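You operate a simulated robot arm through the tools that you are given. There is no shell and no other tool. Be economical: measure what you need, move in short steps, check, and stop when the job is done.

You run a simulated two-armed robot. Do the job below in one go: nothing can be reset, and whatever is moved stays where it is left.

TASK
Gauge the depth of the tall housing and set the stop gauge to it.
Fine: hold the stop gauge with one hand; put the depth gauge back.
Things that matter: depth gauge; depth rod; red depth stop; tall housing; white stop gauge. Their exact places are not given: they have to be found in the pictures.

It is judged by the outcome, as a careful person would: the job done as asked, and still so three seconds after it is handed in. It fails if anything else is knocked over, pushed out of place, dropped, spilled or broken.

THE ROBOT
Two 7-joint arms with two-finger parallel grippers on one trunk, on a base that drives. Base frame: it is fixed to the floor where the robot stands at the start and does not move with it; the origin is under the middle of the robot, x ahead of it, y to its left, z up. Units: m, rad, N and s.
The left shoulder is at the start at [0.06, 0.144, 0.901], the right one opposite. With the tool pointing down near the work surface each hand reaches from about 0.32 to 0.74 m from the robot's upright axis, wherever it stands, measured 20 degrees to its own side. Places, roughly: depth rod [0.8, 0.2, 0.9]; red depth stop [0.5, 0.1, 0.8]; tall housing [0.8, 0.6, 0.3]. Payload 1.57 kg a hand.
The tool frame of a hand sits at the grasp point between the pads (the TCP): z along the fingers, y along the line on which they close. The tips reach 0.03 m beyond it. Largest opening 0.11 m; finger width 0.024, thickness 0.012; the body of the gripper, 0.048 by 0.112 m, starts 0.078 m behind the TCP.
Orientation is told as [roll, pitch, yaw] about the base's x, y, z axes, in that order, counted from this pose: with the fingers straight down and closing along the base's y, the tool's x points along the base's -x, its y along +y and its z along -z.

THE INTERFACE
- The arms move only by the tool play_rows. It takes "left_moves", "right_moves" or both (then of equal length, played together; a hand with none holds still); each is a list of rows, each a list of 6 numbers: the shift along the tool's x, y, z in m, then the turn, a rotation vector about the tool's x, y, z in rad. In form: [[tx, ty, tz, rx, ry, rz], ...]. A call has 1 to 8 rows; each row is the pose to reach, as a shift and turn from the pose commanded when the call began, along the tool's axes at that moment. "left_fingers" and "right_fingers" are, for a hand that has rows, the opening in per cent of the stroke, from 0 (shut) to 100 (fully open), set as the call begins (left out, the last holds). Rows are played at 5 a second. More than 0.05 m and 0.15 rad between two rows, or a gripper value outside its range, and nothing of the call is played. Where a pose cannot be reached the arm comes as near as it can. A force on the tool above 70 N (or 10 N above the force at the start of the call, whichever is more), or a blocked arm, ends the call early, and 0.2 s more pass. Each finger travels about 0.045 m/s and halts on what it meets, pressing with about 28 N; the grip force reading is that of the motor and also rises with nothing between the fingers. The clock runs only during rows and for 0.2 s after the last one: add rows that repeat a pose to give the fingers time. It gives the time, the measured TCP pose, the force on the tool (base axes), the opening and the grip force at its end, in the units of the frame above (readings bear some noise), with the torque about the TCP (base axes, N m) and any sound that the robot's microphone picked up.
- Cameras (640 x 400 px; columns grow to the right, rows downward): "scene" is now at [0.0453, 0.0201, 1.512]; the picture's right is [0.26, -0.97, 0.00], its down [-0.72, -0.19, -0.66] and it looks along [0.64, 0.17, -0.75] (base axes); focal length 284 px, centre (320, 200). "left" rides on the left gripper at [0.07, -0.016, -0.141] in its tool frame; the picture's right is [0.23, 0.97, 0.00], its down [-0.86, 0.20, -0.48] and it looks along [-0.47, 0.11, 0.88] (tool axes); focal length 222 px, centre (320, 200). "right" rides on the right gripper at [0.07, 0.016, -0.141] in its tool frame; the picture's right is [-0.23, 0.97, 0.00], its down [-0.86, -0.20, -0.48] and it looks along [-0.47, -0.11, 0.88] (tool axes); focal length 222 px, centre (320, 200).
- snapshot(camera): a new picture of that camera. It takes no simulated time.
- slide_trunk(by): slides the trunk up (or, below 0, down) by that many m; the arms and the scene camera ride with it, the base frame stays. It gives what a move gives, with no picture.
- drive_base(legs): drives the robot by 1 to 6 legs, each [ahead, left, turn to the left] in m, m and rad, along the robot's own axes; the way and the turn of a leg run together, so that a leg with both is an arc; at most 1.5 m and 3.142 rad a leg. The arms and the cameras ride along, it lands a little off, and it stops where it bumps. It gives what a move gives.
- head_to(pan, tilt): turns the head with the scene camera to pan (to the left, within 1.501 rad either way) and tilt (down, from -0.506 to 1.204), counted from straight ahead of the robot. It gives what a move gives.
- locate(camera, pixels): for up to 12 pixels [column, row] of the newest picture of that camera ("zoom" is the newest enlarged one), the place [x, y, z] in the base frame of the surface seen there, good to about 0.002 m. It takes no simulated time.
- close_up(camera, box): a new picture of the part [left, top, right, bottom] of that camera's present view, enlarged. It takes no simulated time.
- finish_job(): hands the job in; it is judged then, once.

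Go step by step. Measure first, check grasps and placings, and put right what went wrong. The budget is 80 turns and 70 pictures, counting those below and the enlarged ones. Unless the task says otherwise, let go and move clear before handing in, and close with one line.

The tools are called as name(argument=value, ...) on one line, values as JSON. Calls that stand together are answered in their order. play_rows: Moves the arms, as the interface text tells. Its arguments: {"type":"object","properties":{"left_moves":{"type":"array"},"left_fingers":{"type":"number"},"right_moves":{"type":"array"},"right_fingers":{"type":"number"}},"required":[]} The other tools are called the same way: slide_trunk (by) slides the trunk up or down; drive_base (legs) drives the base; head_to (pan, tilt) turns the head that bears the scene camera; snapshot (camera) takes a picture; locate (camera, pixels) gives the place of the surface under pixels of a picture; close_up (camera, box) takes an enlarged picture of a part of a camera's view; finish_job () hands the job in.

At the start:

```text
time_s: 0.0
left_tool_pos: [0.4422, 0.3412, 1.0436]
left_tcp_rot: [0.0, 0.0, -0.002]
left_wrist_force: [0.0, 0.2, 0.4]
left_ft_torque: [0.01, -0.02, 0.02]
left_finger_gap: 0.1099
left_gripper_force: 0.0
right_tool_pos: [0.3899, 0.0103, 1.0698]
right_tcp_rot: [0.0, -0.001, 0.001]
right_wrist_force: [-0.1, 1.1, -0.1]
right_ft_torque: [0.03, 0.01, 0.01]
right_finger_gap: 0.1099
right_gripper_force: 0.1
trunk travel left (down, up): [-0.5, 0.09]
robot x, y, heading: [-0.0012, -0.002, -0.004]
head pan, tilt: [0.262, 0.846]
```

scene: 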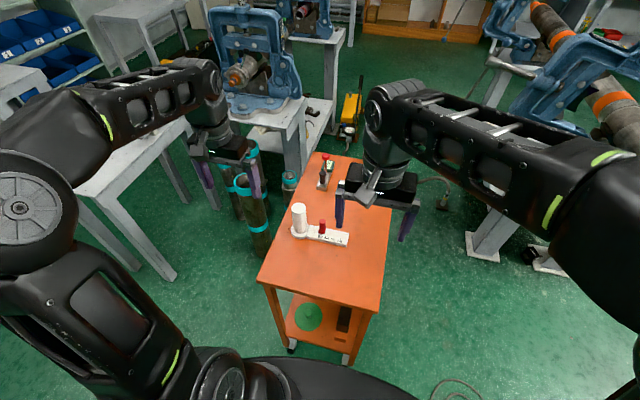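
right: 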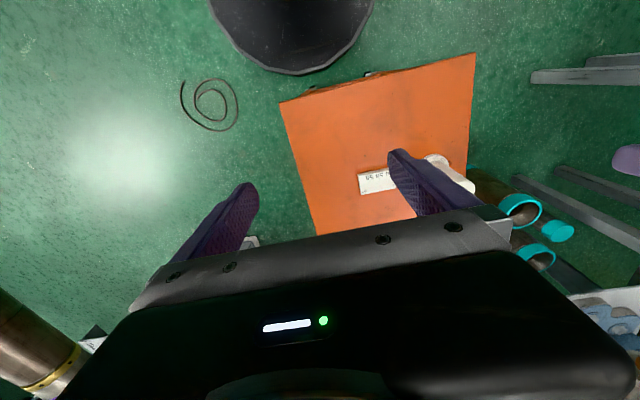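
left: 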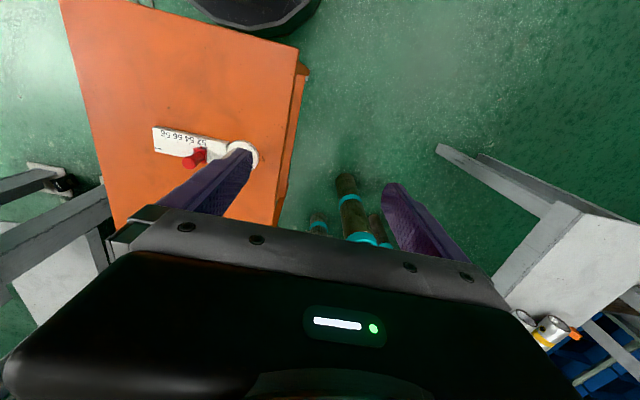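

The scene shows an orange table with a white stop gauge (about 320,232), another item near (325,170), and tall pipes with cyan rims at about (250,200). I'll enlarge these areas.

close_up(camera="scene", box=[260, 140, 380, 260])

close_up(camera="scene", box=[180, 100, 380, 225])

close_up(camera="left", box=[130, 100, 290, 200])

```text
3.33 times, centred on (320, 200) of scene
```

zoom: 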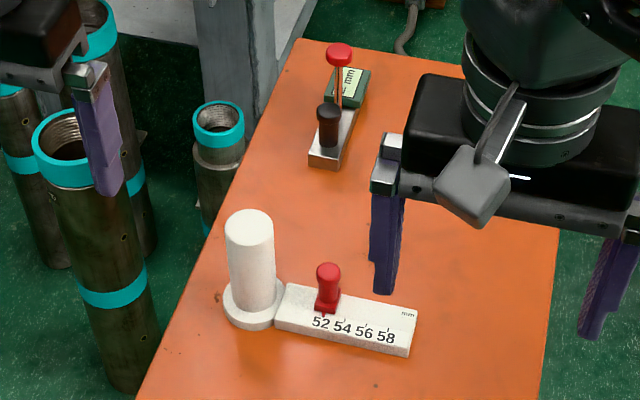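

```text
3.20 times, centred on (280, 162) of scene
```

zoom: 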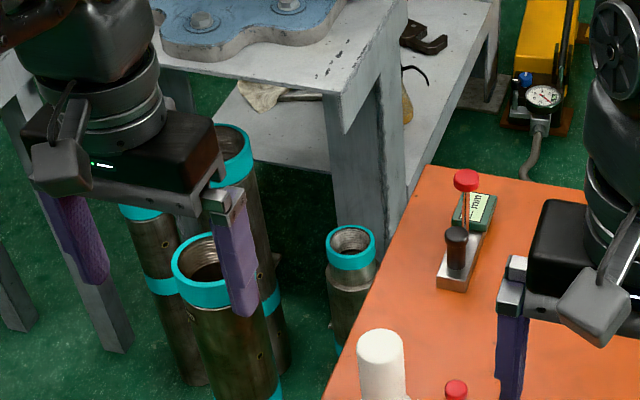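

```text
4.00 times, centred on (210, 150) of left
```

zoom: 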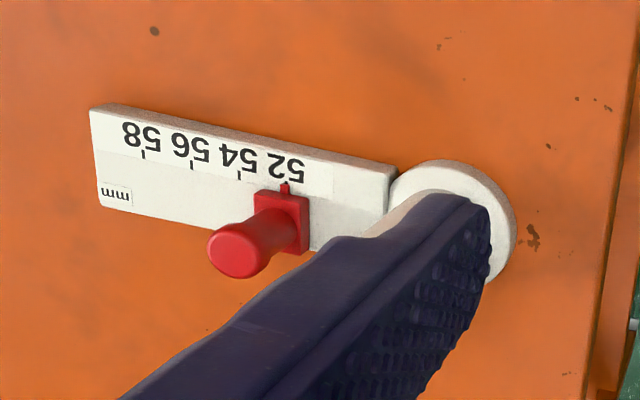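

The depth gauge (bar, dark knob, red-topped rod, display) lies at the far left of the table; the stop gauge is nearer; several cyan-rimmed housings stand to the left. I'll locate them.

locate(camera="zoom", pixels=[[102, 142], [258, 180], [293, 195], [285, 140], [287, 220], [150, 185]])

head_to(pan=0.55, tilt=0.75)

close_up(camera="scene", box=[220, 100, 460, 250])

snapshot(camera="scene")

```text
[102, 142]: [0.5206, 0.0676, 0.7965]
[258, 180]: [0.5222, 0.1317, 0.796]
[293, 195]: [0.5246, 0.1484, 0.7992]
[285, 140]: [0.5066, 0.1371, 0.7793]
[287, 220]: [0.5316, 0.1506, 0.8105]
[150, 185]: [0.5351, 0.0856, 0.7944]
```

```text
time_s: 0.8
left_tool_pos: [0.4428, 0.3412, 1.0446]
left_tcp_rot: [-0.001, -0.001, -0.002]
left_wrist_force: [-0.2, -0.1, 0.9]
left_ft_torque: [0.01, 0.0, -0.01]
left_finger_gap: 0.1099
left_gripper_force: 0.0
right_tool_pos: [0.3901, 0.0089, 1.071]
right_tcp_rot: [0.0, 0.002, 0.001]
right_wrist_force: [0.5, 0.4, -0.1]
right_ft_torque: [0.01, 0.01, 0.03]
right_finger_gap: 0.1099
right_gripper_force: 0.1
trunk travel left (down, up): [-0.5, 0.09]
robot x, y, heading: [0.0014, 0.0007, 0.002]
head pan, tilt: [0.55, 0.75]
```

```text
2.67 times, centred on (340, 175) of scene
```

zoom: 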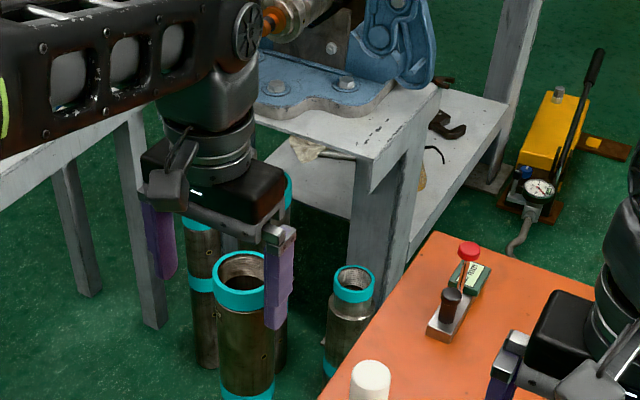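

```text
62 pictures are left
```

scene: 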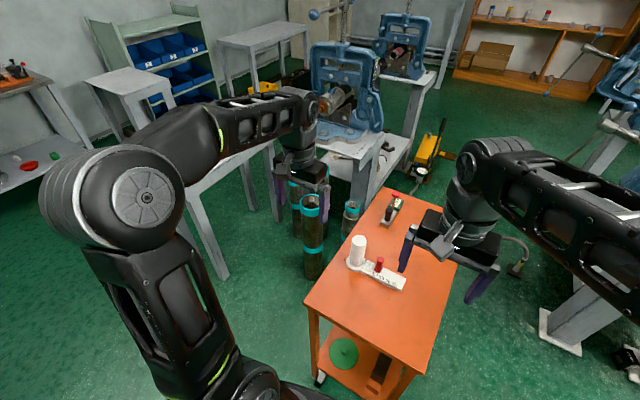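

locate(camera="scene", pixels=[[311, 194], [311, 202], [311, 213], [351, 203], [351, 209], [296, 184], [395, 194], [389, 211], [388, 224], [396, 203], [359, 240], [379, 262]])

close_up(camera="scene", box=[360, 180, 424, 230])

close_up(camera="scene", box=[270, 170, 374, 280])

```text
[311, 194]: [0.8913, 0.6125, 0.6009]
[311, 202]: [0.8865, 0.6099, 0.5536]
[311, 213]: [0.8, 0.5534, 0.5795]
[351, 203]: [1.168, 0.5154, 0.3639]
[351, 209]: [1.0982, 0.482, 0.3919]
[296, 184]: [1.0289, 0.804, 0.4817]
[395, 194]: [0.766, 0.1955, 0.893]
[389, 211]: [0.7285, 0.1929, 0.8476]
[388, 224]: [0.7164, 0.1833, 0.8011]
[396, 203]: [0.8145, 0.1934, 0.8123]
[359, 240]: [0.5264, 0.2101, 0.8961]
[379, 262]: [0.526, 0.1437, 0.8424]
```

```text
8.00 times, centred on (392, 205) of scene
```

zoom: 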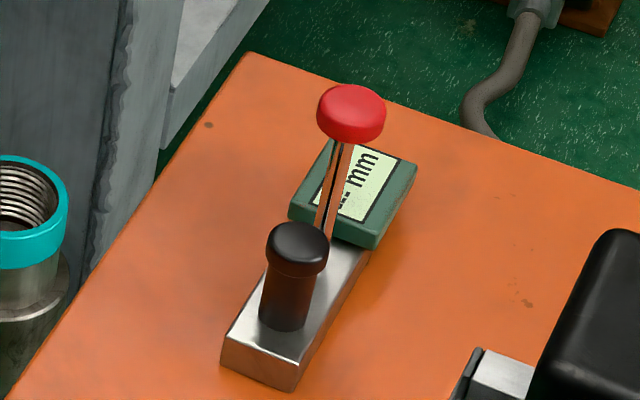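

```text
3.64 times, centred on (322, 225) of scene
```

zoom: 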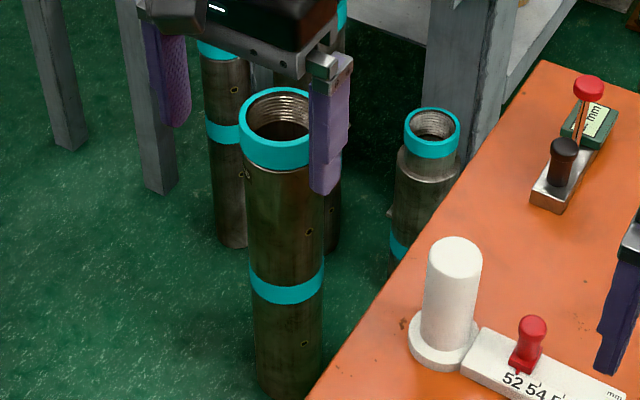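

The tall housing looks to be the front pipe at about (0.85, 0.58), top z≈0.60. I'll measure the table, the free floor and the base edge so I can plan the drive.

locate(camera="scene", pixels=[[303, 307], [425, 372], [381, 190], [480, 225], [318, 380], [200, 275], [228, 280], [312, 276], [345, 235], [276, 220], [180, 170], [265, 150]])

snapshot(camera="left")

locate(camera="left", pixels=[[200, 8], [260, 35], [315, 10], [346, 190], [315, 222], [362, 238], [298, 48], [82, 5], [440, 148], [505, 296]])

```text
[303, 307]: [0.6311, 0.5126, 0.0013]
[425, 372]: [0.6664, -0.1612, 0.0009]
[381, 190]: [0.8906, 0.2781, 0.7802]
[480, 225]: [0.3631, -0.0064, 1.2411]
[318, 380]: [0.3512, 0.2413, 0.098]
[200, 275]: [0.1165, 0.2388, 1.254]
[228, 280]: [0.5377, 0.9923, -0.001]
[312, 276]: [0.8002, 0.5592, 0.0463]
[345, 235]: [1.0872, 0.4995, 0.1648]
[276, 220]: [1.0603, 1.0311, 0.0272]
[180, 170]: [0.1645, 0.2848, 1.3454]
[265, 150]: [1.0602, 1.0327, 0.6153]
```

```text
59 pictures are left
```

left: 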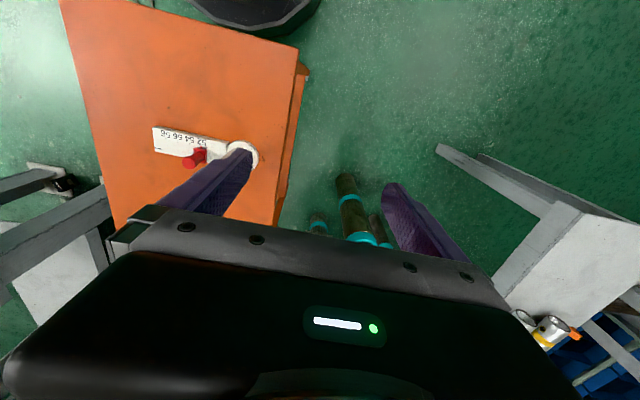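

```text
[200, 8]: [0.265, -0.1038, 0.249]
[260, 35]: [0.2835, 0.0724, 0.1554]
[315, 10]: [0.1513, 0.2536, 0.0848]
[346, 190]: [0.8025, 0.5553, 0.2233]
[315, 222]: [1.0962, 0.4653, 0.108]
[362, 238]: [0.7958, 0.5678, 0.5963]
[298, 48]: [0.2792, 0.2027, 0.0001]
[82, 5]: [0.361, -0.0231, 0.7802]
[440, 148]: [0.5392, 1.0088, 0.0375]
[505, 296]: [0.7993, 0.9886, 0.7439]
```

Base radius is about 0.28, the table's near-left corner is about (0.36, 0.28), and the space to the left is clear. I'll drive to about (0.17, 0.54) with heading -0.5, where the left hand should reach both gauge and housing.

drive_base(legs=[[0, 0.54, 0], [0.17, 0, 0], [0, 0, -0.5]])

head_to(pan=0.2, tilt=0.9)

snapshot(camera="scene")

snapshot(camera="left")

```text
time_s: 6.4
left_tool_pos: [0.7172, 0.6398, 1.0439]
left_tcp_rot: [0.002, -0.002, -0.483]
left_wrist_force: [0.4, 0.3, -0.1]
left_ft_torque: [0.01, -0.02, -0.02]
left_finger_gap: 0.1098
left_gripper_force: 0.0
right_tool_pos: [0.5174, 0.3716, 1.0696]
right_tcp_rot: [0.002, 0.001, -0.483]
right_wrist_force: [-0.2, -0.4, 0.4]
right_ft_torque: [-0.05, 0.0, 0.01]
right_finger_gap: 0.1099
right_gripper_force: 0.1
trunk travel left (down, up): [-0.5, 0.09]
robot x, y, heading: [0.166, 0.5423, -0.484]
head pan, tilt: [0.55, 0.75]
```

```text
time_s: 7.2
left_tool_pos: [0.7181, 0.6393, 1.0443]
left_tcp_rot: [-0.002, 0.0, -0.482]
left_wrist_force: [0.1, -0.3, -1.0]
left_ft_torque: [0.04, 0.0, -0.01]
left_finger_gap: 0.1101
left_gripper_force: 0.0
right_tool_pos: [0.5175, 0.3714, 1.0703]
right_tcp_rot: [0.0, 0.0, -0.481]
right_wrist_force: [-0.3, -0.1, 0.1]
right_ft_torque: [0.0, 0.02, 0.0]
right_finger_gap: 0.1101
right_gripper_force: 0.1
trunk travel left (down, up): [-0.5, 0.09]
robot x, y, heading: [0.1656, 0.5441, -0.482]
head pan, tilt: [0.201, 0.901]
```

```text
58 pictures are left
```

scene: 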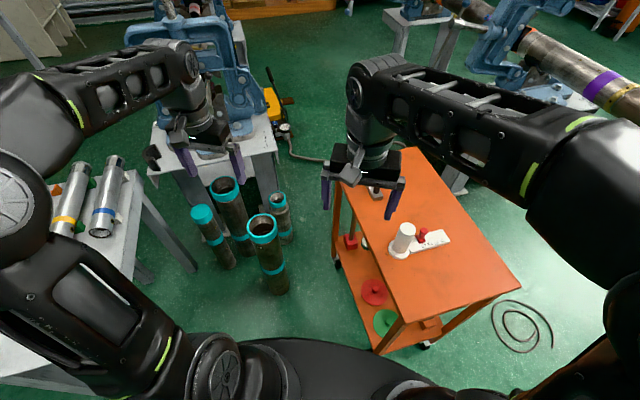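

```text
57 pictures are left
```

left: 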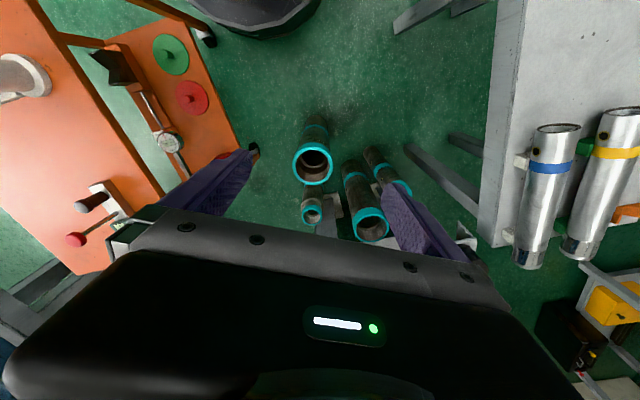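

Now four housings are in view. I'll measure their rims to tell which is the tall one.

locate(camera="scene", pixels=[[262, 218], [250, 232], [276, 231], [263, 242], [223, 181], [213, 192], [236, 190], [278, 196], [278, 206], [202, 213], [267, 228], [278, 288]])

close_up(camera="scene", box=[180, 160, 308, 300])

close_up(camera="left", box=[270, 120, 430, 250])

locate(camera="left", pixels=[[313, 143], [294, 165], [331, 163], [314, 184], [314, 158], [314, 176], [368, 240], [311, 222], [304, 160], [324, 160]])

```text
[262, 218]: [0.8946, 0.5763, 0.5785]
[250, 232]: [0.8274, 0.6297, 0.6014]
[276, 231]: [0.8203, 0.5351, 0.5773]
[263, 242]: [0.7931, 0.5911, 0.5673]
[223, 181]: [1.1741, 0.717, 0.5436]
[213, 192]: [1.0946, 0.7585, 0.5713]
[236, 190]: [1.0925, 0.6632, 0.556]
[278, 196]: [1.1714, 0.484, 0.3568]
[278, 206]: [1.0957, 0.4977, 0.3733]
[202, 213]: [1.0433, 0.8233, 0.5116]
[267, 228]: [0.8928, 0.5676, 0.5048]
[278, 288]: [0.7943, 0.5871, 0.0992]
```

```text
2.86 times, centred on (244, 230) of scene
```

zoom: 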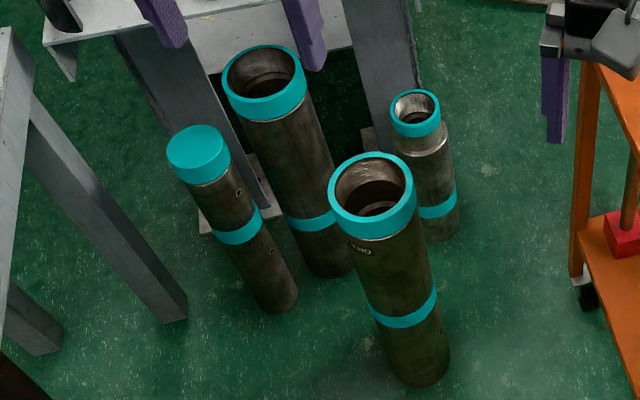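

```text
3.08 times, centred on (350, 185) of left
```

zoom: 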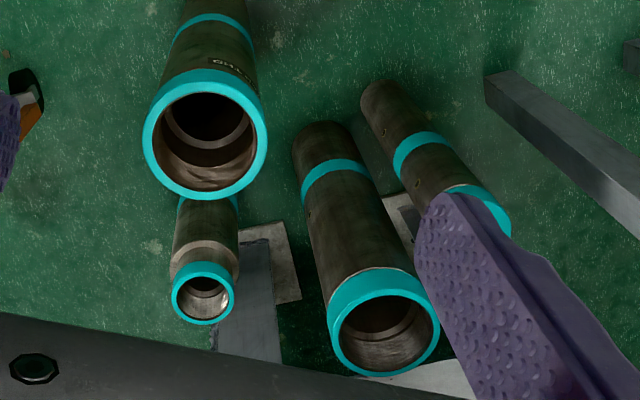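

```text
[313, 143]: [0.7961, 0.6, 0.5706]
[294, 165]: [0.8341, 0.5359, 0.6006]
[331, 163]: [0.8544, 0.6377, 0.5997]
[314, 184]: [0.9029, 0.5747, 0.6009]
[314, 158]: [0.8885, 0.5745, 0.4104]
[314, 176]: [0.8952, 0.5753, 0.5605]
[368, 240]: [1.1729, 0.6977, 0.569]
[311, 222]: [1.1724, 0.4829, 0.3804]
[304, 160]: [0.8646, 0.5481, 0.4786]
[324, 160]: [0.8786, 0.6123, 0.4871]
```

The front housing has centre about (0.848, 0.587) and rim z≈0.601, and it has an inner ledge. I'll move the left hand so its camera looks straight down the bore.

play_rows(left_moves=[[-0.035, 0.005, 0.025, 0, 0, 0], [-0.07, 0.01, 0.05, 0, 0, 0], [-0.105, 0.015, 0.075, 0, 0, 0], [-0.14, 0.02, 0.1, 0, 0, 0], [-0.175, 0.025, 0.125, 0, 0, 0], [-0.21, 0.03, 0.15, 0, 0, 0], [-0.21, 0.03, 0.15, 0, 0, 0]])

snapshot(camera="left")

close_up(camera="left", box=[240, 20, 400, 140])

```text
time_s: 8.8
left_tool_pos: [0.9175, 0.5693, 0.891]
left_tcp_rot: [0.0, -0.001, -0.485]
left_wrist_force: [0.5, -0.3, 0.6]
left_ft_torque: [-0.01, 0.0, -0.01]
left_finger_gap: 0.11
left_gripper_force: 0.0
right_tool_pos: [0.5164, 0.3734, 1.0707]
right_tcp_rot: [0.004, 0.001, -0.483]
right_wrist_force: [-0.4, -0.3, 0.6]
right_ft_torque: [0.03, -0.04, -0.01]
right_finger_gap: 0.11
right_gripper_force: 0.1
trunk travel left (down, up): [-0.5, 0.09]
robot x, y, heading: [0.1655, 0.5467, -0.485]
head pan, tilt: [0.201, 0.901]
```

```text
54 pictures are left
```

left: 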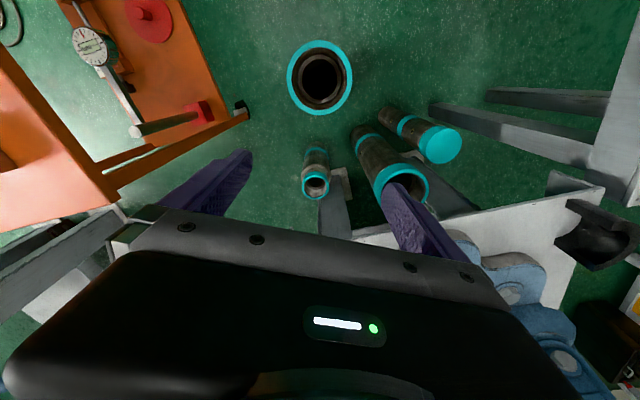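

```text
3.33 times, centred on (320, 80) of left
```

zoom: 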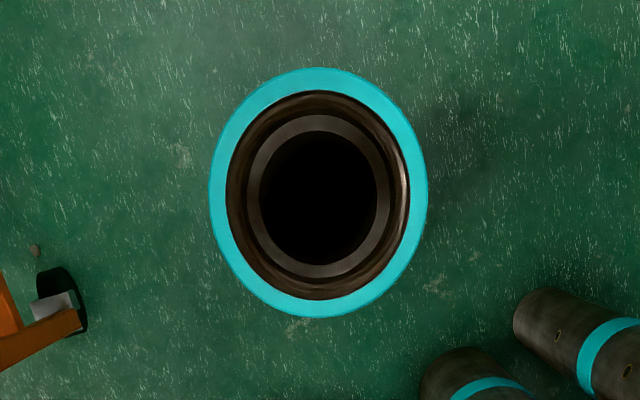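

The bore shows a rim and, inside it, a grey ledge ring (zoom col 248–262 left, 375–390 right). I'll measure those.

locate(camera="zoom", pixels=[[218, 190], [418, 190], [318, 80], [318, 307], [254, 195], [383, 195], [318, 122], [318, 271], [275, 135], [275, 255], [365, 140], [362, 255]])

locate(camera="zoom", pixels=[[212, 190], [426, 190], [230, 190], [408, 190], [319, 70], [319, 315], [319, 92], [319, 298], [236, 195], [400, 195]])

```text
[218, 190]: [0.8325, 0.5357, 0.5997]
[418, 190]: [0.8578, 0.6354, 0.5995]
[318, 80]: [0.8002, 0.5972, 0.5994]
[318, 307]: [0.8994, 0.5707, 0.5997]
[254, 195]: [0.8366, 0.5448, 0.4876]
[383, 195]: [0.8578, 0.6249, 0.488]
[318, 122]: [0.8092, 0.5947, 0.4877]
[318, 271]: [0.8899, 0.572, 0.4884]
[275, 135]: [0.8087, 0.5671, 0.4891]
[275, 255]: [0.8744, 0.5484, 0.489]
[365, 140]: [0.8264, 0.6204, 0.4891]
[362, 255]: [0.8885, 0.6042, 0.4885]
```

```text
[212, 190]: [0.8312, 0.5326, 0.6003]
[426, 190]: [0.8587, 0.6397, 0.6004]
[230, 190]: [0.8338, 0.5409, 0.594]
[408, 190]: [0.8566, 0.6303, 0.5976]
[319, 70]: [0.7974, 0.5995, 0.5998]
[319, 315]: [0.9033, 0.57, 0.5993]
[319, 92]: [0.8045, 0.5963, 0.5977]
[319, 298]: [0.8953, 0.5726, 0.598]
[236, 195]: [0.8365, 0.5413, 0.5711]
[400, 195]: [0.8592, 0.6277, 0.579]
```

The ledge is 112 mm below the rim, with a radius of about 35–43 mm. Next I'll move the left hand to view the depth gauge up close, shifting the right hand away to give room.

play_rows(left_moves=[[0.007, -0.046, -0.014, 0, 0, 0], [0.013, -0.092, -0.028, 0, 0, 0], [0.02, -0.138, -0.041, 0, 0, 0], [0.027, -0.184, -0.055, 0, 0, 0], [0.033, -0.229, -0.069, 0, 0, 0], [0.04, -0.275, -0.083, 0, 0, 0], [0.046, -0.321, -0.096, 0, 0, 0], [0.053, -0.367, -0.11, 0, 0, 0]], right_moves=[[-0.004, -0.03, 0, 0, 0, 0], [-0.008, -0.06, 0, 0, 0, 0], [-0.012, -0.09, 0, 0, 0, 0], [-0.016, -0.12, 0, 0, 0, 0], [-0.02, -0.15, 0, 0, 0, 0], [-0.024, -0.17, 0, 0, 0, 0], [-0.028, -0.19, 0, 0, 0, 0], [-0.031, -0.21, 0, 0, 0, 0]])

snapshot(camera="left")

snapshot(camera="scene")

```text
time_s: 10.6
left_tool_pos: [0.7101, 0.2867, 0.9972]
left_tcp_rot: [-0.002, -0.003, -0.484]
left_wrist_force: [-1.1, 0.6, 0.0]
left_ft_torque: [-0.02, 0.04, 0.02]
left_finger_gap: 0.1101
left_gripper_force: 0.0
left hand out of reach, approached as far as the arm can: row 8
right_tool_pos: [0.4497, 0.172, 1.0701]
right_tcp_rot: [0.0, 0.0, -0.485]
right_wrist_force: [0.3, -0.6, 0.2]
right_ft_torque: [-0.06, -0.02, -0.02]
right_finger_gap: 0.11
right_gripper_force: 0.0
trunk travel left (down, up): [-0.5, 0.09]
robot x, y, heading: [0.1625, 0.5462, -0.484]
head pan, tilt: [0.201, 0.901]
```

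```text
52 pictures are left
```

left: 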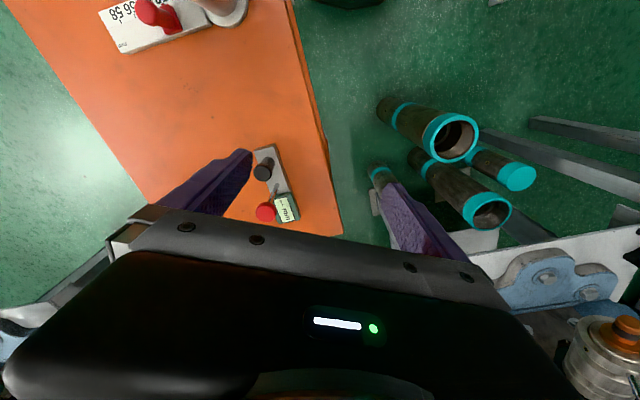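

```text
51 pictures are left
```

scene: 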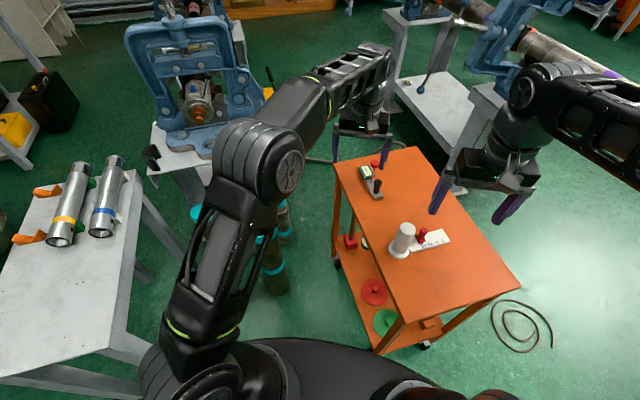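

The gauge is at about (265–290, 155–215) in the left view. I'll enlarge it and measure.

close_up(camera="left", box=[230, 135, 326, 235])

close_up(camera="scene", box=[345, 145, 409, 215])

```text
4.00 times, centred on (278, 185) of left
```

zoom: 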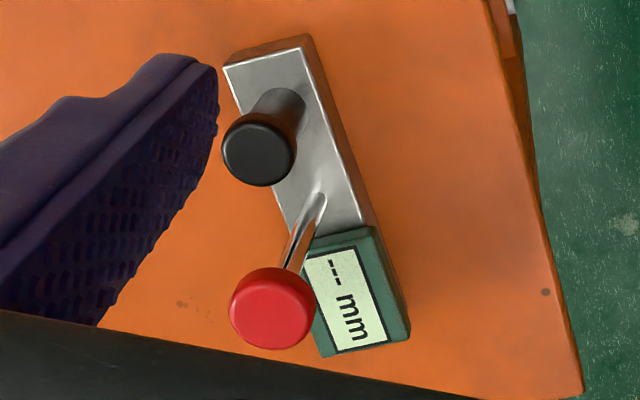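

```text
5.71 times, centred on (377, 180) of scene
```

zoom: 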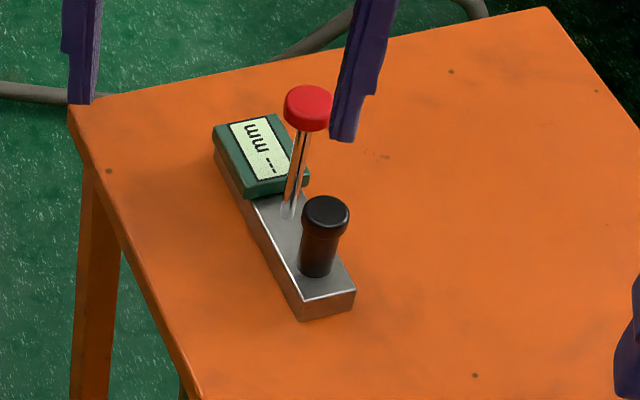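

locate(camera="zoom", pixels=[[309, 95], [306, 128], [290, 213], [326, 208], [316, 270], [299, 317], [355, 290], [308, 298], [250, 205], [232, 195], [245, 178], [305, 180]])

locate(camera="left", pixels=[[254, 152], [306, 143], [262, 172], [265, 210], [311, 183], [293, 192], [316, 190], [283, 222], [299, 219], [274, 165]])

```text
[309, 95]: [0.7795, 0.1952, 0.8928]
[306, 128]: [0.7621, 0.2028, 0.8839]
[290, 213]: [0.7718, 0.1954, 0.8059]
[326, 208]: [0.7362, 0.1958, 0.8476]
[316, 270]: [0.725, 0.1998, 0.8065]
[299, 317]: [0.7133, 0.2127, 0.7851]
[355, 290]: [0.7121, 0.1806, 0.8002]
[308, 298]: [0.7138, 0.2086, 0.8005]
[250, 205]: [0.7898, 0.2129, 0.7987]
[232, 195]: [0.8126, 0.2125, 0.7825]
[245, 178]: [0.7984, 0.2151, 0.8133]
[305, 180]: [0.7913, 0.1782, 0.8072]
```

```text
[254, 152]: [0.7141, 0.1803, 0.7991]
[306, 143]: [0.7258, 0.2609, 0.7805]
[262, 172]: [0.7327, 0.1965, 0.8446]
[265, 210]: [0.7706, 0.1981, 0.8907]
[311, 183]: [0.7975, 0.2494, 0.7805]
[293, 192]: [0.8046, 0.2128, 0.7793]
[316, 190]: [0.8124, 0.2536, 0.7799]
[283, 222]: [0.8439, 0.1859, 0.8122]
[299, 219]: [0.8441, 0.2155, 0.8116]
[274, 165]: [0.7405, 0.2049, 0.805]
```

The gauge lies along base x: bar x 0.713–0.793, y centre 0.197, top z 0.80. The knob is at (0.735, 0.197), top 0.848; the rod is at (0.772, 0.197), red top 0.893; the display reads "---". The left hand was near its reach limit, so I'll turn the base another -0.3 and then line up over the knob.

drive_base(legs=[[0, 0, -0.3]])

play_rows(left_moves=[[0, 0, 0, 0, 0, -0.14], [0, 0, 0, 0, 0, -0.28], [0, 0, 0, 0, 0, -0.42], [0, 0, 0, 0, 0, -0.56], [0, 0, 0, 0, 0, -0.7], [0, 0, 0, 0, 0, -0.785], [0, 0, 0, 0, 0, -0.785]])

```text
time_s: 12.0
left_tool_pos: [0.6125, 0.1387, 0.9973]
left_tcp_rot: [-0.001, -0.001, -0.782]
left_wrist_force: [-0.3, -1.2, -0.2]
left_ft_torque: [-0.01, 0.0, 0.02]
left_finger_gap: 0.1098
left_gripper_force: 0.0
right_tool_pos: [0.3257, 0.1068, 1.0697]
right_tcp_rot: [0.002, -0.001, -0.782]
right_wrist_force: [-0.4, -0.4, 0.1]
right_ft_torque: [0.01, -0.03, 0.02]
right_finger_gap: 0.1098
right_gripper_force: 0.0
trunk travel left (down, up): [-0.5, 0.09]
robot x, y, heading: [0.1647, 0.544, -0.786]
head pan, tilt: [0.201, 0.901]
```

```text
time_s: 13.6
left_tool_pos: [0.613, 0.1399, 0.9969]
left_tcp_rot: [-0.001, -0.001, 0.005]
left_wrist_force: [-0.1, 0.0, 0.2]
left_ft_torque: [-0.02, -0.03, 0.01]
left_finger_gap: 0.1103
left_gripper_force: 0.1
right_tool_pos: [0.3262, 0.1061, 1.0698]
right_tcp_rot: [0.002, 0.0, -0.781]
right_wrist_force: [0.3, -0.2, 0.4]
right_ft_torque: [-0.01, 0.02, 0.0]
right_finger_gap: 0.1099
right_gripper_force: 0.1
trunk travel left (down, up): [-0.5, 0.09]
robot x, y, heading: [0.173, 0.5469, -0.781]
head pan, tilt: [0.201, 0.901]
```

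The hand is at yaw 0. I'll move above the knob, staying high, and take a picture to fine-tune.

play_rows(left_moves=[[-0.04, 0.019, 0, 0, 0, 0], [-0.08, 0.038, 0, 0, 0, 0], [-0.122, 0.057, 0, 0, 0, 0], [-0.122, 0.057, 0, 0, 0, 0]], left_fingers=65)

snapshot(camera="left")

close_up(camera="scene", box=[340, 60, 560, 200])

```text
time_s: 14.6
left_tool_pos: [0.692, 0.1867, 1.0168]
left_tcp_rot: [-0.039, -0.017, 0.013]
left_wrist_force: [0.8, 0.7, 0.1]
left_ft_torque: [-0.06, 0.03, 0.0]
left_finger_gap: 0.0715
left_gripper_force: 0.1
left hand out of reach, approached as far as the arm can: row 1, 2, 3, 4
right_tool_pos: [0.3295, 0.1098, 1.0702]
right_tcp_rot: [-0.002, 0.0, -0.781]
right_wrist_force: [1.5, 1.0, -0.1]
right_ft_torque: [-0.1, 0.07, -0.02]
right_finger_gap: 0.1095
right_gripper_force: 0.1
trunk travel left (down, up): [-0.5, 0.09]
robot x, y, heading: [0.166, 0.5438, -0.783]
head pan, tilt: [0.201, 0.901]
```

```text
48 pictures are left
```

left: 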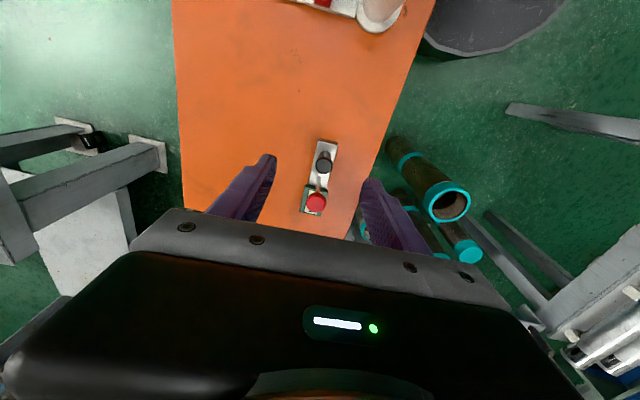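

```text
2.86 times, centred on (450, 130) of scene
```

zoom: 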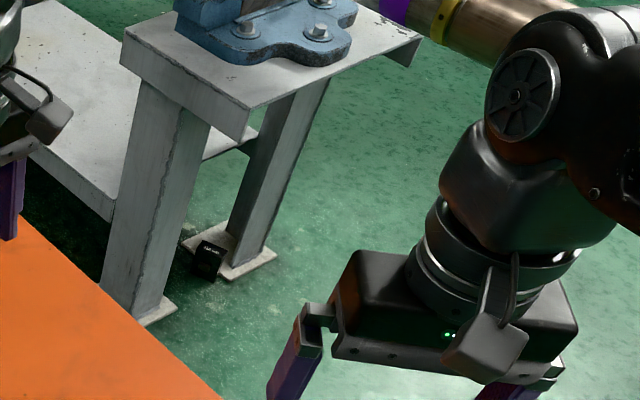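

At this height the knob is just out of reach. I'll raise the trunk 0.09 and re-approach lower relative to the shoulder.

slide_trunk(by=0.09)

play_rows(left_moves=[[0, 0, 0.045, 0, 0, 0], [0, 0, 0.09, 0, 0, 0], [0, 0, 0.12, 0, 0, 0], [0, 0, 0.12, 0, 0, 0], [0, 0, 0.12, 0, 0, 0]])

```text
time_s: 15.8
left_tool_pos: [0.6904, 0.1841, 1.1072]
left_tcp_rot: [-0.039, -0.02, 0.014]
left_wrist_force: [0.5, -0.2, 0.3]
left_ft_torque: [0.04, -0.02, -0.02]
left_finger_gap: 0.0717
left_gripper_force: 0.1
right_tool_pos: [0.3262, 0.1068, 1.1594]
right_tcp_rot: [0.001, 0.0, -0.782]
right_wrist_force: [-0.4, -0.4, 0.5]
right_ft_torque: [-0.03, -0.01, -0.02]
right_finger_gap: 0.1101
right_gripper_force: 0.0
trunk travel left (down, up): [-0.59, 0.0]
robot x, y, heading: [0.1725, 0.5466, -0.785]
head pan, tilt: [0.201, 0.901]
```

```text
time_s: 17.0
left_tool_pos: [0.6926, 0.181, 0.9842]
left_tcp_rot: [-0.039, -0.019, 0.013]
left_wrist_force: [0.5, 0.5, -0.8]
left_ft_torque: [0.01, -0.03, 0.01]
left_finger_gap: 0.0717
left_gripper_force: 0.1
right_tool_pos: [0.3275, 0.1071, 1.1601]
right_tcp_rot: [0.0, -0.001, -0.783]
right_wrist_force: [0.7, 0.4, -0.4]
right_ft_torque: [-0.01, 0.0, 0.03]
right_finger_gap: 0.1101
right_gripper_force: 0.1
trunk travel left (down, up): [-0.59, 0.0]
robot x, y, heading: [0.1682, 0.5454, -0.782]
head pan, tilt: [0.201, 0.901]
```

play_rows(left_moves=[[-0.02, 0.008, 0.017, -0.02, 0.01, 0.006], [-0.042, 0.016, 0.034, -0.039, 0.019, 0.013], [-0.042, 0.016, 0.034, -0.039, 0.019, 0.013]])

snapshot(camera="left")

```text
time_s: 17.8
left_tool_pos: [0.7363, 0.1961, 0.9515]
left_tcp_rot: [0.0, 0.001, -0.002]
left_wrist_force: [-0.5, -0.9, 0.2]
left_ft_torque: [0.01, -0.03, 0.01]
left_finger_gap: 0.0714
left_gripper_force: 0.0
right_tool_pos: [0.3263, 0.1073, 1.1588]
right_tcp_rot: [0.001, 0.0, -0.781]
right_wrist_force: [-0.3, -0.5, 0.6]
right_ft_torque: [0.03, -0.03, 0.0]
right_finger_gap: 0.1101
right_gripper_force: 0.1
trunk travel left (down, up): [-0.59, 0.0]
robot x, y, heading: [0.1677, 0.5416, -0.78]
head pan, tilt: [0.201, 0.901]
```

```text
46 pictures are left
```

left: 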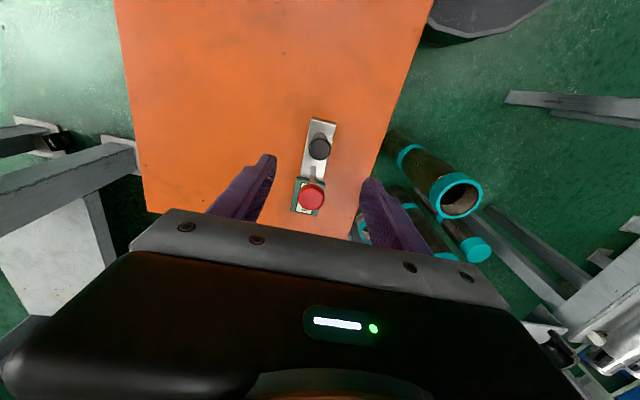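

Now in reach and level. I'll refine the knob and rod positions from this view.

close_up(camera="left", box=[280, 110, 350, 220])

locate(camera="left", pixels=[[320, 148], [310, 197], [312, 120], [335, 125], [294, 209], [317, 215], [309, 151], [330, 149], [320, 155]])

```text
3.64 times, centred on (315, 165) of left
```

zoom: 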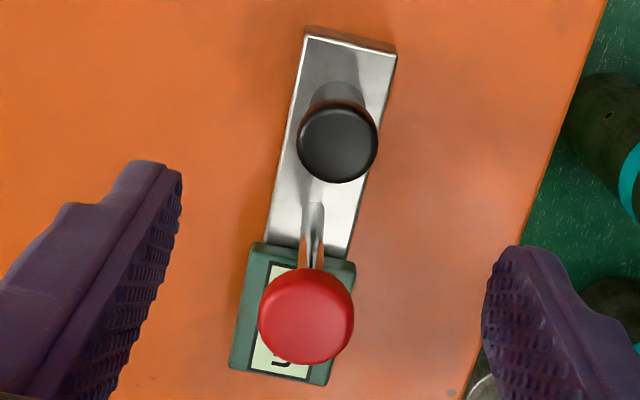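

```text
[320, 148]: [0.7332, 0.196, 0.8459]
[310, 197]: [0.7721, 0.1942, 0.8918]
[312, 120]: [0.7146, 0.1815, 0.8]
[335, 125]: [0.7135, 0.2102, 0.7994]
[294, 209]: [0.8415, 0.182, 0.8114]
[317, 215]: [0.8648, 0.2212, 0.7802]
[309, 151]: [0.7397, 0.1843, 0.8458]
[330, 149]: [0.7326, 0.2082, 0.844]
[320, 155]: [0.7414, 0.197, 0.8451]
```

Knob centre (0.735, 0.196) sits under the TCP. I'll descend to TCP z≈0.836 and close.

play_rows(left_moves=[[0, 0, 0.04, 0, 0, 0], [0, 0, 0.08, 0, 0, 0], [0, 0, 0.1, 0, 0, 0], [0, 0, 0.115, 0, 0, 0], [0, 0, 0.115, 0, 0, 0]])

play_rows(left_moves=[[0, 0, 0, 0, 0, 0], [0, 0, 0, 0, 0, 0], [0, 0, 0, 0, 0, 0], [0, 0, 0, 0, 0, 0], [0, 0, 0, 0, 0, 0], [0, 0, 0, 0, 0, 0]], left_fingers=0)

snapshot(camera="left")

```text
time_s: 19.0
left_tool_pos: [0.7367, 0.1967, 0.8359]
left_tcp_rot: [-0.001, 0.001, 0.0]
left_wrist_force: [-0.2, 0.0, 0.0]
left_ft_torque: [0.02, 0.04, -0.02]
left_finger_gap: 0.0716
left_gripper_force: 0.1
right_tool_pos: [0.3271, 0.1068, 1.159]
right_tcp_rot: [0.001, 0.0, -0.782]
right_wrist_force: [0.1, -0.3, 0.5]
right_ft_torque: [-0.01, 0.0, 0.01]
right_finger_gap: 0.1102
right_gripper_force: 0.1
trunk travel left (down, up): [-0.59, 0.0]
robot x, y, heading: [0.1646, 0.5417, -0.78]
head pan, tilt: [0.201, 0.901]
```

```text
time_s: 20.4
left_tool_pos: [0.7373, 0.1967, 0.8357]
left_tcp_rot: [0.0, 0.0, -0.002]
left_wrist_force: [0.6, -0.9, 1.0]
left_ft_torque: [-0.21, 0.04, -0.01]
left_finger_gap: 0.0256
left_gripper_force: 28.1
right_tool_pos: [0.3272, 0.1076, 1.1596]
right_tcp_rot: [0.001, 0.0, -0.781]
right_wrist_force: [0.3, -0.7, -0.2]
right_ft_torque: [-0.03, 0.0, 0.03]
right_finger_gap: 0.11
right_gripper_force: 0.1
trunk travel left (down, up): [-0.59, 0.0]
robot x, y, heading: [0.1648, 0.5453, -0.78]
head pan, tilt: [0.201, 0.901]
```

```text
44 pictures are left
```

left: 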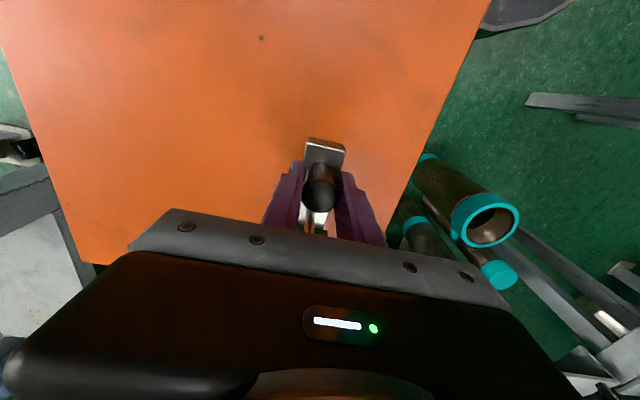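

Grip is firm (gap 0.0256, 28 N). I'll lift and carry the gauge toward the housing.

play_rows(left_moves=[[0, 0, -0.03, 0, 0, 0], [0, 0, -0.07, 0, 0, 0], [0, 0, -0.1, 0, 0, 0], [0, 0, -0.1, 0, 0, 0]])

play_rows(left_moves=[[-0.01, 0.043, 0, 0, 0, 0], [-0.02, 0.087, 0, 0, 0, 0], [-0.03, 0.13, 0, 0, 0, 0], [-0.04, 0.174, 0, 0, 0, 0], [-0.05, 0.217, 0, 0, 0, 0], [-0.06, 0.261, 0, 0, 0, 0], [-0.07, 0.305, 0, 0, 0, 0], [-0.077, 0.348, 0, 0, 0, 0]])

head_to(pan=0.75, tilt=0.9)

snapshot(camera="scene")

snapshot(camera="left")

```text
time_s: 21.4
left_tool_pos: [0.7363, 0.1954, 0.9358]
left_tcp_rot: [0.001, 0.0, -0.001]
left_wrist_force: [0.2, 0.9, -4.2]
left_ft_torque: [0.01, 0.19, 0.02]
left_finger_gap: 0.0255
left_gripper_force: 27.9
right_tool_pos: [0.3269, 0.1075, 1.1591]
right_tcp_rot: [-0.001, 0.001, -0.782]
right_wrist_force: [-0.2, -0.1, 0.6]
right_ft_torque: [0.01, 0.01, 0.0]
right_finger_gap: 0.1102
right_gripper_force: 0.1
trunk travel left (down, up): [-0.59, 0.0]
robot x, y, heading: [0.1691, 0.5417, -0.78]
head pan, tilt: [0.201, 0.901]
```

```text
time_s: 23.2
left_tool_pos: [0.8129, 0.5447, 0.9385]
left_tcp_rot: [0.001, -0.001, -0.001]
left_wrist_force: [0.4, -0.4, -4.6]
left_ft_torque: [-0.04, 0.22, 0.01]
left_finger_gap: 0.0256
left_gripper_force: 27.9
right_tool_pos: [0.328, 0.109, 1.1595]
right_tcp_rot: [0.001, -0.001, -0.781]
right_wrist_force: [0.3, 0.1, 0.9]
right_ft_torque: [-0.02, 0.01, -0.01]
right_finger_gap: 0.1101
right_gripper_force: 0.0
trunk travel left (down, up): [-0.59, 0.0]
robot x, y, heading: [0.1681, 0.5435, -0.78]
head pan, tilt: [0.201, 0.901]
```

```text
time_s: 24.2
left_tool_pos: [0.8126, 0.5435, 0.9388]
left_tcp_rot: [0.0, -0.001, -0.001]
left_wrist_force: [0.2, 0.1, -4.3]
left_ft_torque: [0.0, 0.21, 0.0]
left_finger_gap: 0.0254
left_gripper_force: 28.1
right_tool_pos: [0.3266, 0.1071, 1.1605]
right_tcp_rot: [-0.001, 0.0, -0.781]
right_wrist_force: [1.0, 0.6, -0.2]
right_ft_torque: [0.0, 0.0, 0.0]
right_finger_gap: 0.11
right_gripper_force: 0.0
trunk travel left (down, up): [-0.59, 0.0]
robot x, y, heading: [0.1684, 0.542, -0.783]
head pan, tilt: [0.75, 0.901]
```

```text
43 pictures are left
```

scene: 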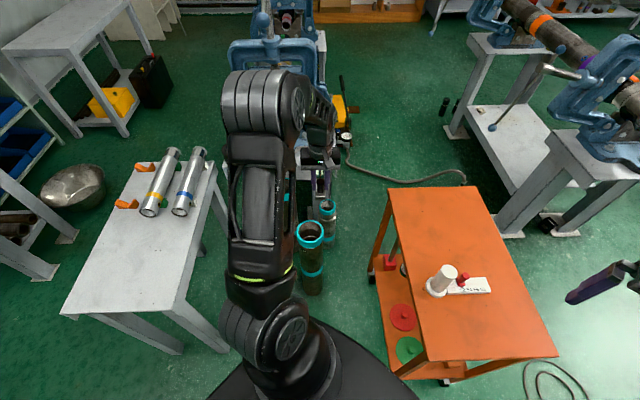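

```text
42 pictures are left
```

left: 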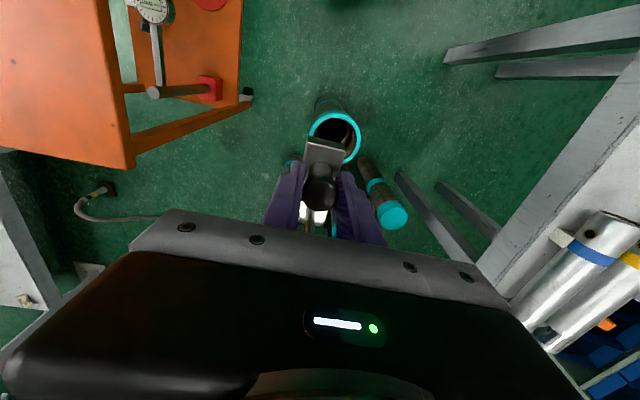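

The gauge weighs about 0.45 kg with its centre just beyond the rod, so laid as a chord on the rim it should rest stably. I'll descend to just above the rim.

play_rows(left_moves=[[0, 0.001, 0.045, 0, 0, 0], [0, 0.001, 0.09, 0, 0, 0], [0, 0.001, 0.135, 0, 0, 0], [0, 0.001, 0.18, 0, 0, 0], [0, 0.001, 0.225, 0, 0, 0], [0, 0.001, 0.255, 0, 0, 0], [0, 0.001, 0.265, 0, 0, 0], [0, 0.001, 0.265, 0, 0, 0]])

snapshot(camera="left")

close_up(camera="left", box=[240, 100, 400, 240])

snapshot(camera="scene")

```text
time_s: 26.0
left_tool_pos: [0.813, 0.5439, 0.6725]
left_tcp_rot: [0.001, 0.001, -0.003]
left_wrist_force: [0.3, 0.0, -3.4]
left_ft_torque: [-0.01, 0.19, -0.01]
left_finger_gap: 0.0255
left_gripper_force: 28.2
right_tool_pos: [0.3265, 0.1068, 1.16]
right_tcp_rot: [0.0, 0.001, -0.781]
right_wrist_force: [-0.5, 0.1, 0.3]
right_ft_torque: [-0.02, -0.01, 0.03]
right_finger_gap: 0.1099
right_gripper_force: 0.1
trunk travel left (down, up): [-0.59, 0.0]
robot x, y, heading: [0.1677, 0.542, -0.782]
head pan, tilt: [0.75, 0.901]
```

```text
41 pictures are left
```

left: 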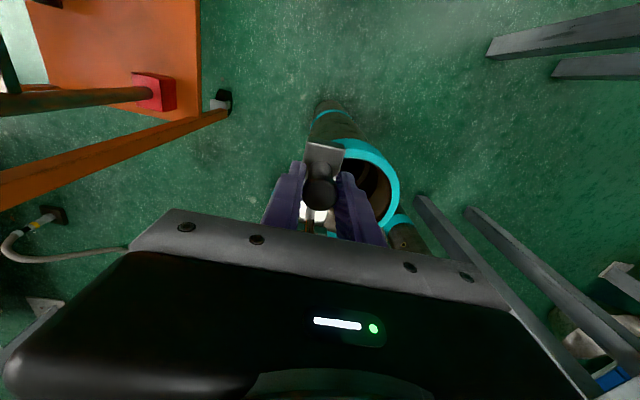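

```text
2.86 times, centred on (320, 170) of left
```

zoom: 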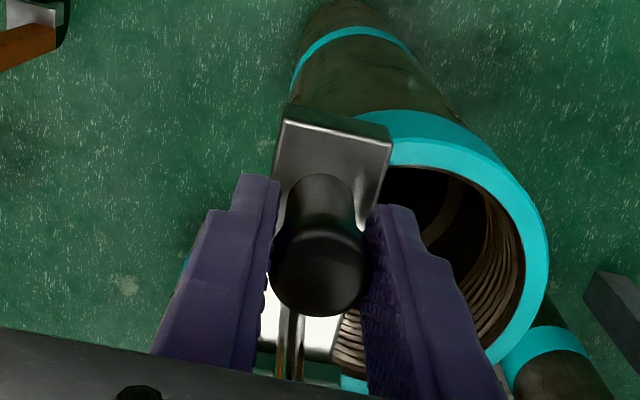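

```text
39 pictures are left
```

scene: 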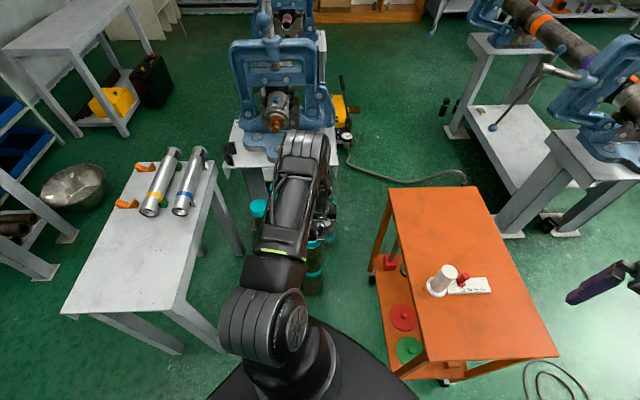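

The bar sits over the rim chord as planned. Lowering onto the rim gently.

play_rows(left_moves=[[0, 0.001, 0.008, 0, 0, 0], [0, 0.001, 0.012, 0, 0, 0], [0, 0.001, 0.0145, 0, 0, 0], [0, 0.001, 0.016, 0, 0, 0], [0, 0.001, 0.017, 0, 0, 0], [0, 0.001, 0.0178, 0, 0, 0], [0, 0.001, 0.0178, 0, 0, 0]])

```text
time_s: 27.6
left_tool_pos: [0.8117, 0.5459, 0.6584]
left_tcp_rot: [0.0, -0.005, -0.001]
left_wrist_force: [3.8, 0.3, 21.8]
left_ft_torque: [-0.24, -0.29, 0.02]
left_finger_gap: 0.0257
left_gripper_force: 28.4
right_tool_pos: [0.3251, 0.1074, 1.1601]
right_tcp_rot: [0.001, -0.001, -0.782]
right_wrist_force: [-0.3, -0.2, 0.4]
right_ft_torque: [0.03, 0.01, -0.02]
right_finger_gap: 0.1097
right_gripper_force: 0.1
trunk travel left (down, up): [-0.59, 0.0]
robot x, y, heading: [0.1693, 0.544, -0.781]
head pan, tilt: [0.75, 0.901]
```

Contact made (22 N), gauge seated on the rim. I'll ease off the pressure and open.

play_rows(left_moves=[[0, 0, -0.0015, 0, 0, 0], [0, 0, -0.003, 0, 0, 0], [0, 0, -0.003, 0, 0, 0]])

play_rows(left_moves=[[0, 0, 0, 0, 0, 0], [0, 0, 0, 0, 0, 0], [0, 0, 0, 0, 0, 0], [0, 0, 0, 0, 0, 0]], left_fingers=50)

snapshot(camera="left")

```text
time_s: 28.4
left_tool_pos: [0.8116, 0.5449, 0.6561]
left_tcp_rot: [0.001, 0.002, 0.0]
left_wrist_force: [0.8, -0.4, -0.1]
left_ft_torque: [-0.12, -0.07, -0.07]
left_finger_gap: 0.0255
left_gripper_force: 28.1
right_tool_pos: [0.3274, 0.1062, 1.1585]
right_tcp_rot: [-0.001, 0.0, -0.783]
right_wrist_force: [0.5, 0.3, -0.7]
right_ft_torque: [-0.02, 0.01, 0.0]
right_finger_gap: 0.1097
right_gripper_force: 0.0
trunk travel left (down, up): [-0.59, 0.0]
robot x, y, heading: [0.168, 0.5435, -0.783]
head pan, tilt: [0.75, 0.901]
```

```text
time_s: 29.4
left_tool_pos: [0.8138, 0.5445, 0.6586]
left_tcp_rot: [-0.002, -0.002, 0.001]
left_wrist_force: [-0.2, 0.2, 0.3]
left_ft_torque: [0.03, 0.04, 0.0]
left_finger_gap: 0.0553
left_gripper_force: 0.0
right_tool_pos: [0.3273, 0.1062, 1.1596]
right_tcp_rot: [0.0, 0.0, -0.782]
right_wrist_force: [0.1, -0.5, 0.0]
right_ft_torque: [-0.01, 0.0, 0.01]
right_finger_gap: 0.1101
right_gripper_force: 0.1
trunk travel left (down, up): [-0.59, 0.0]
robot x, y, heading: [0.1674, 0.5415, -0.787]
head pan, tilt: [0.75, 0.901]
```

```text
38 pictures are left
```

left: 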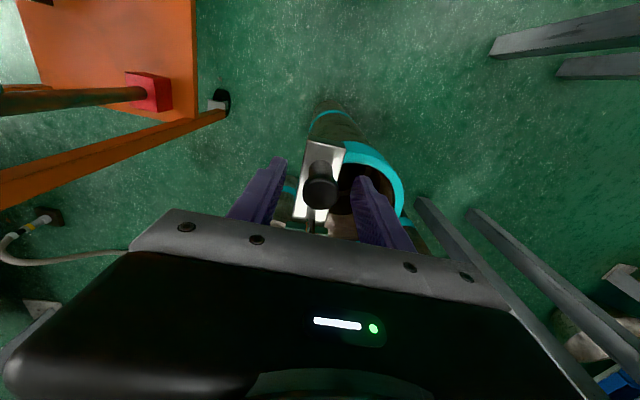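

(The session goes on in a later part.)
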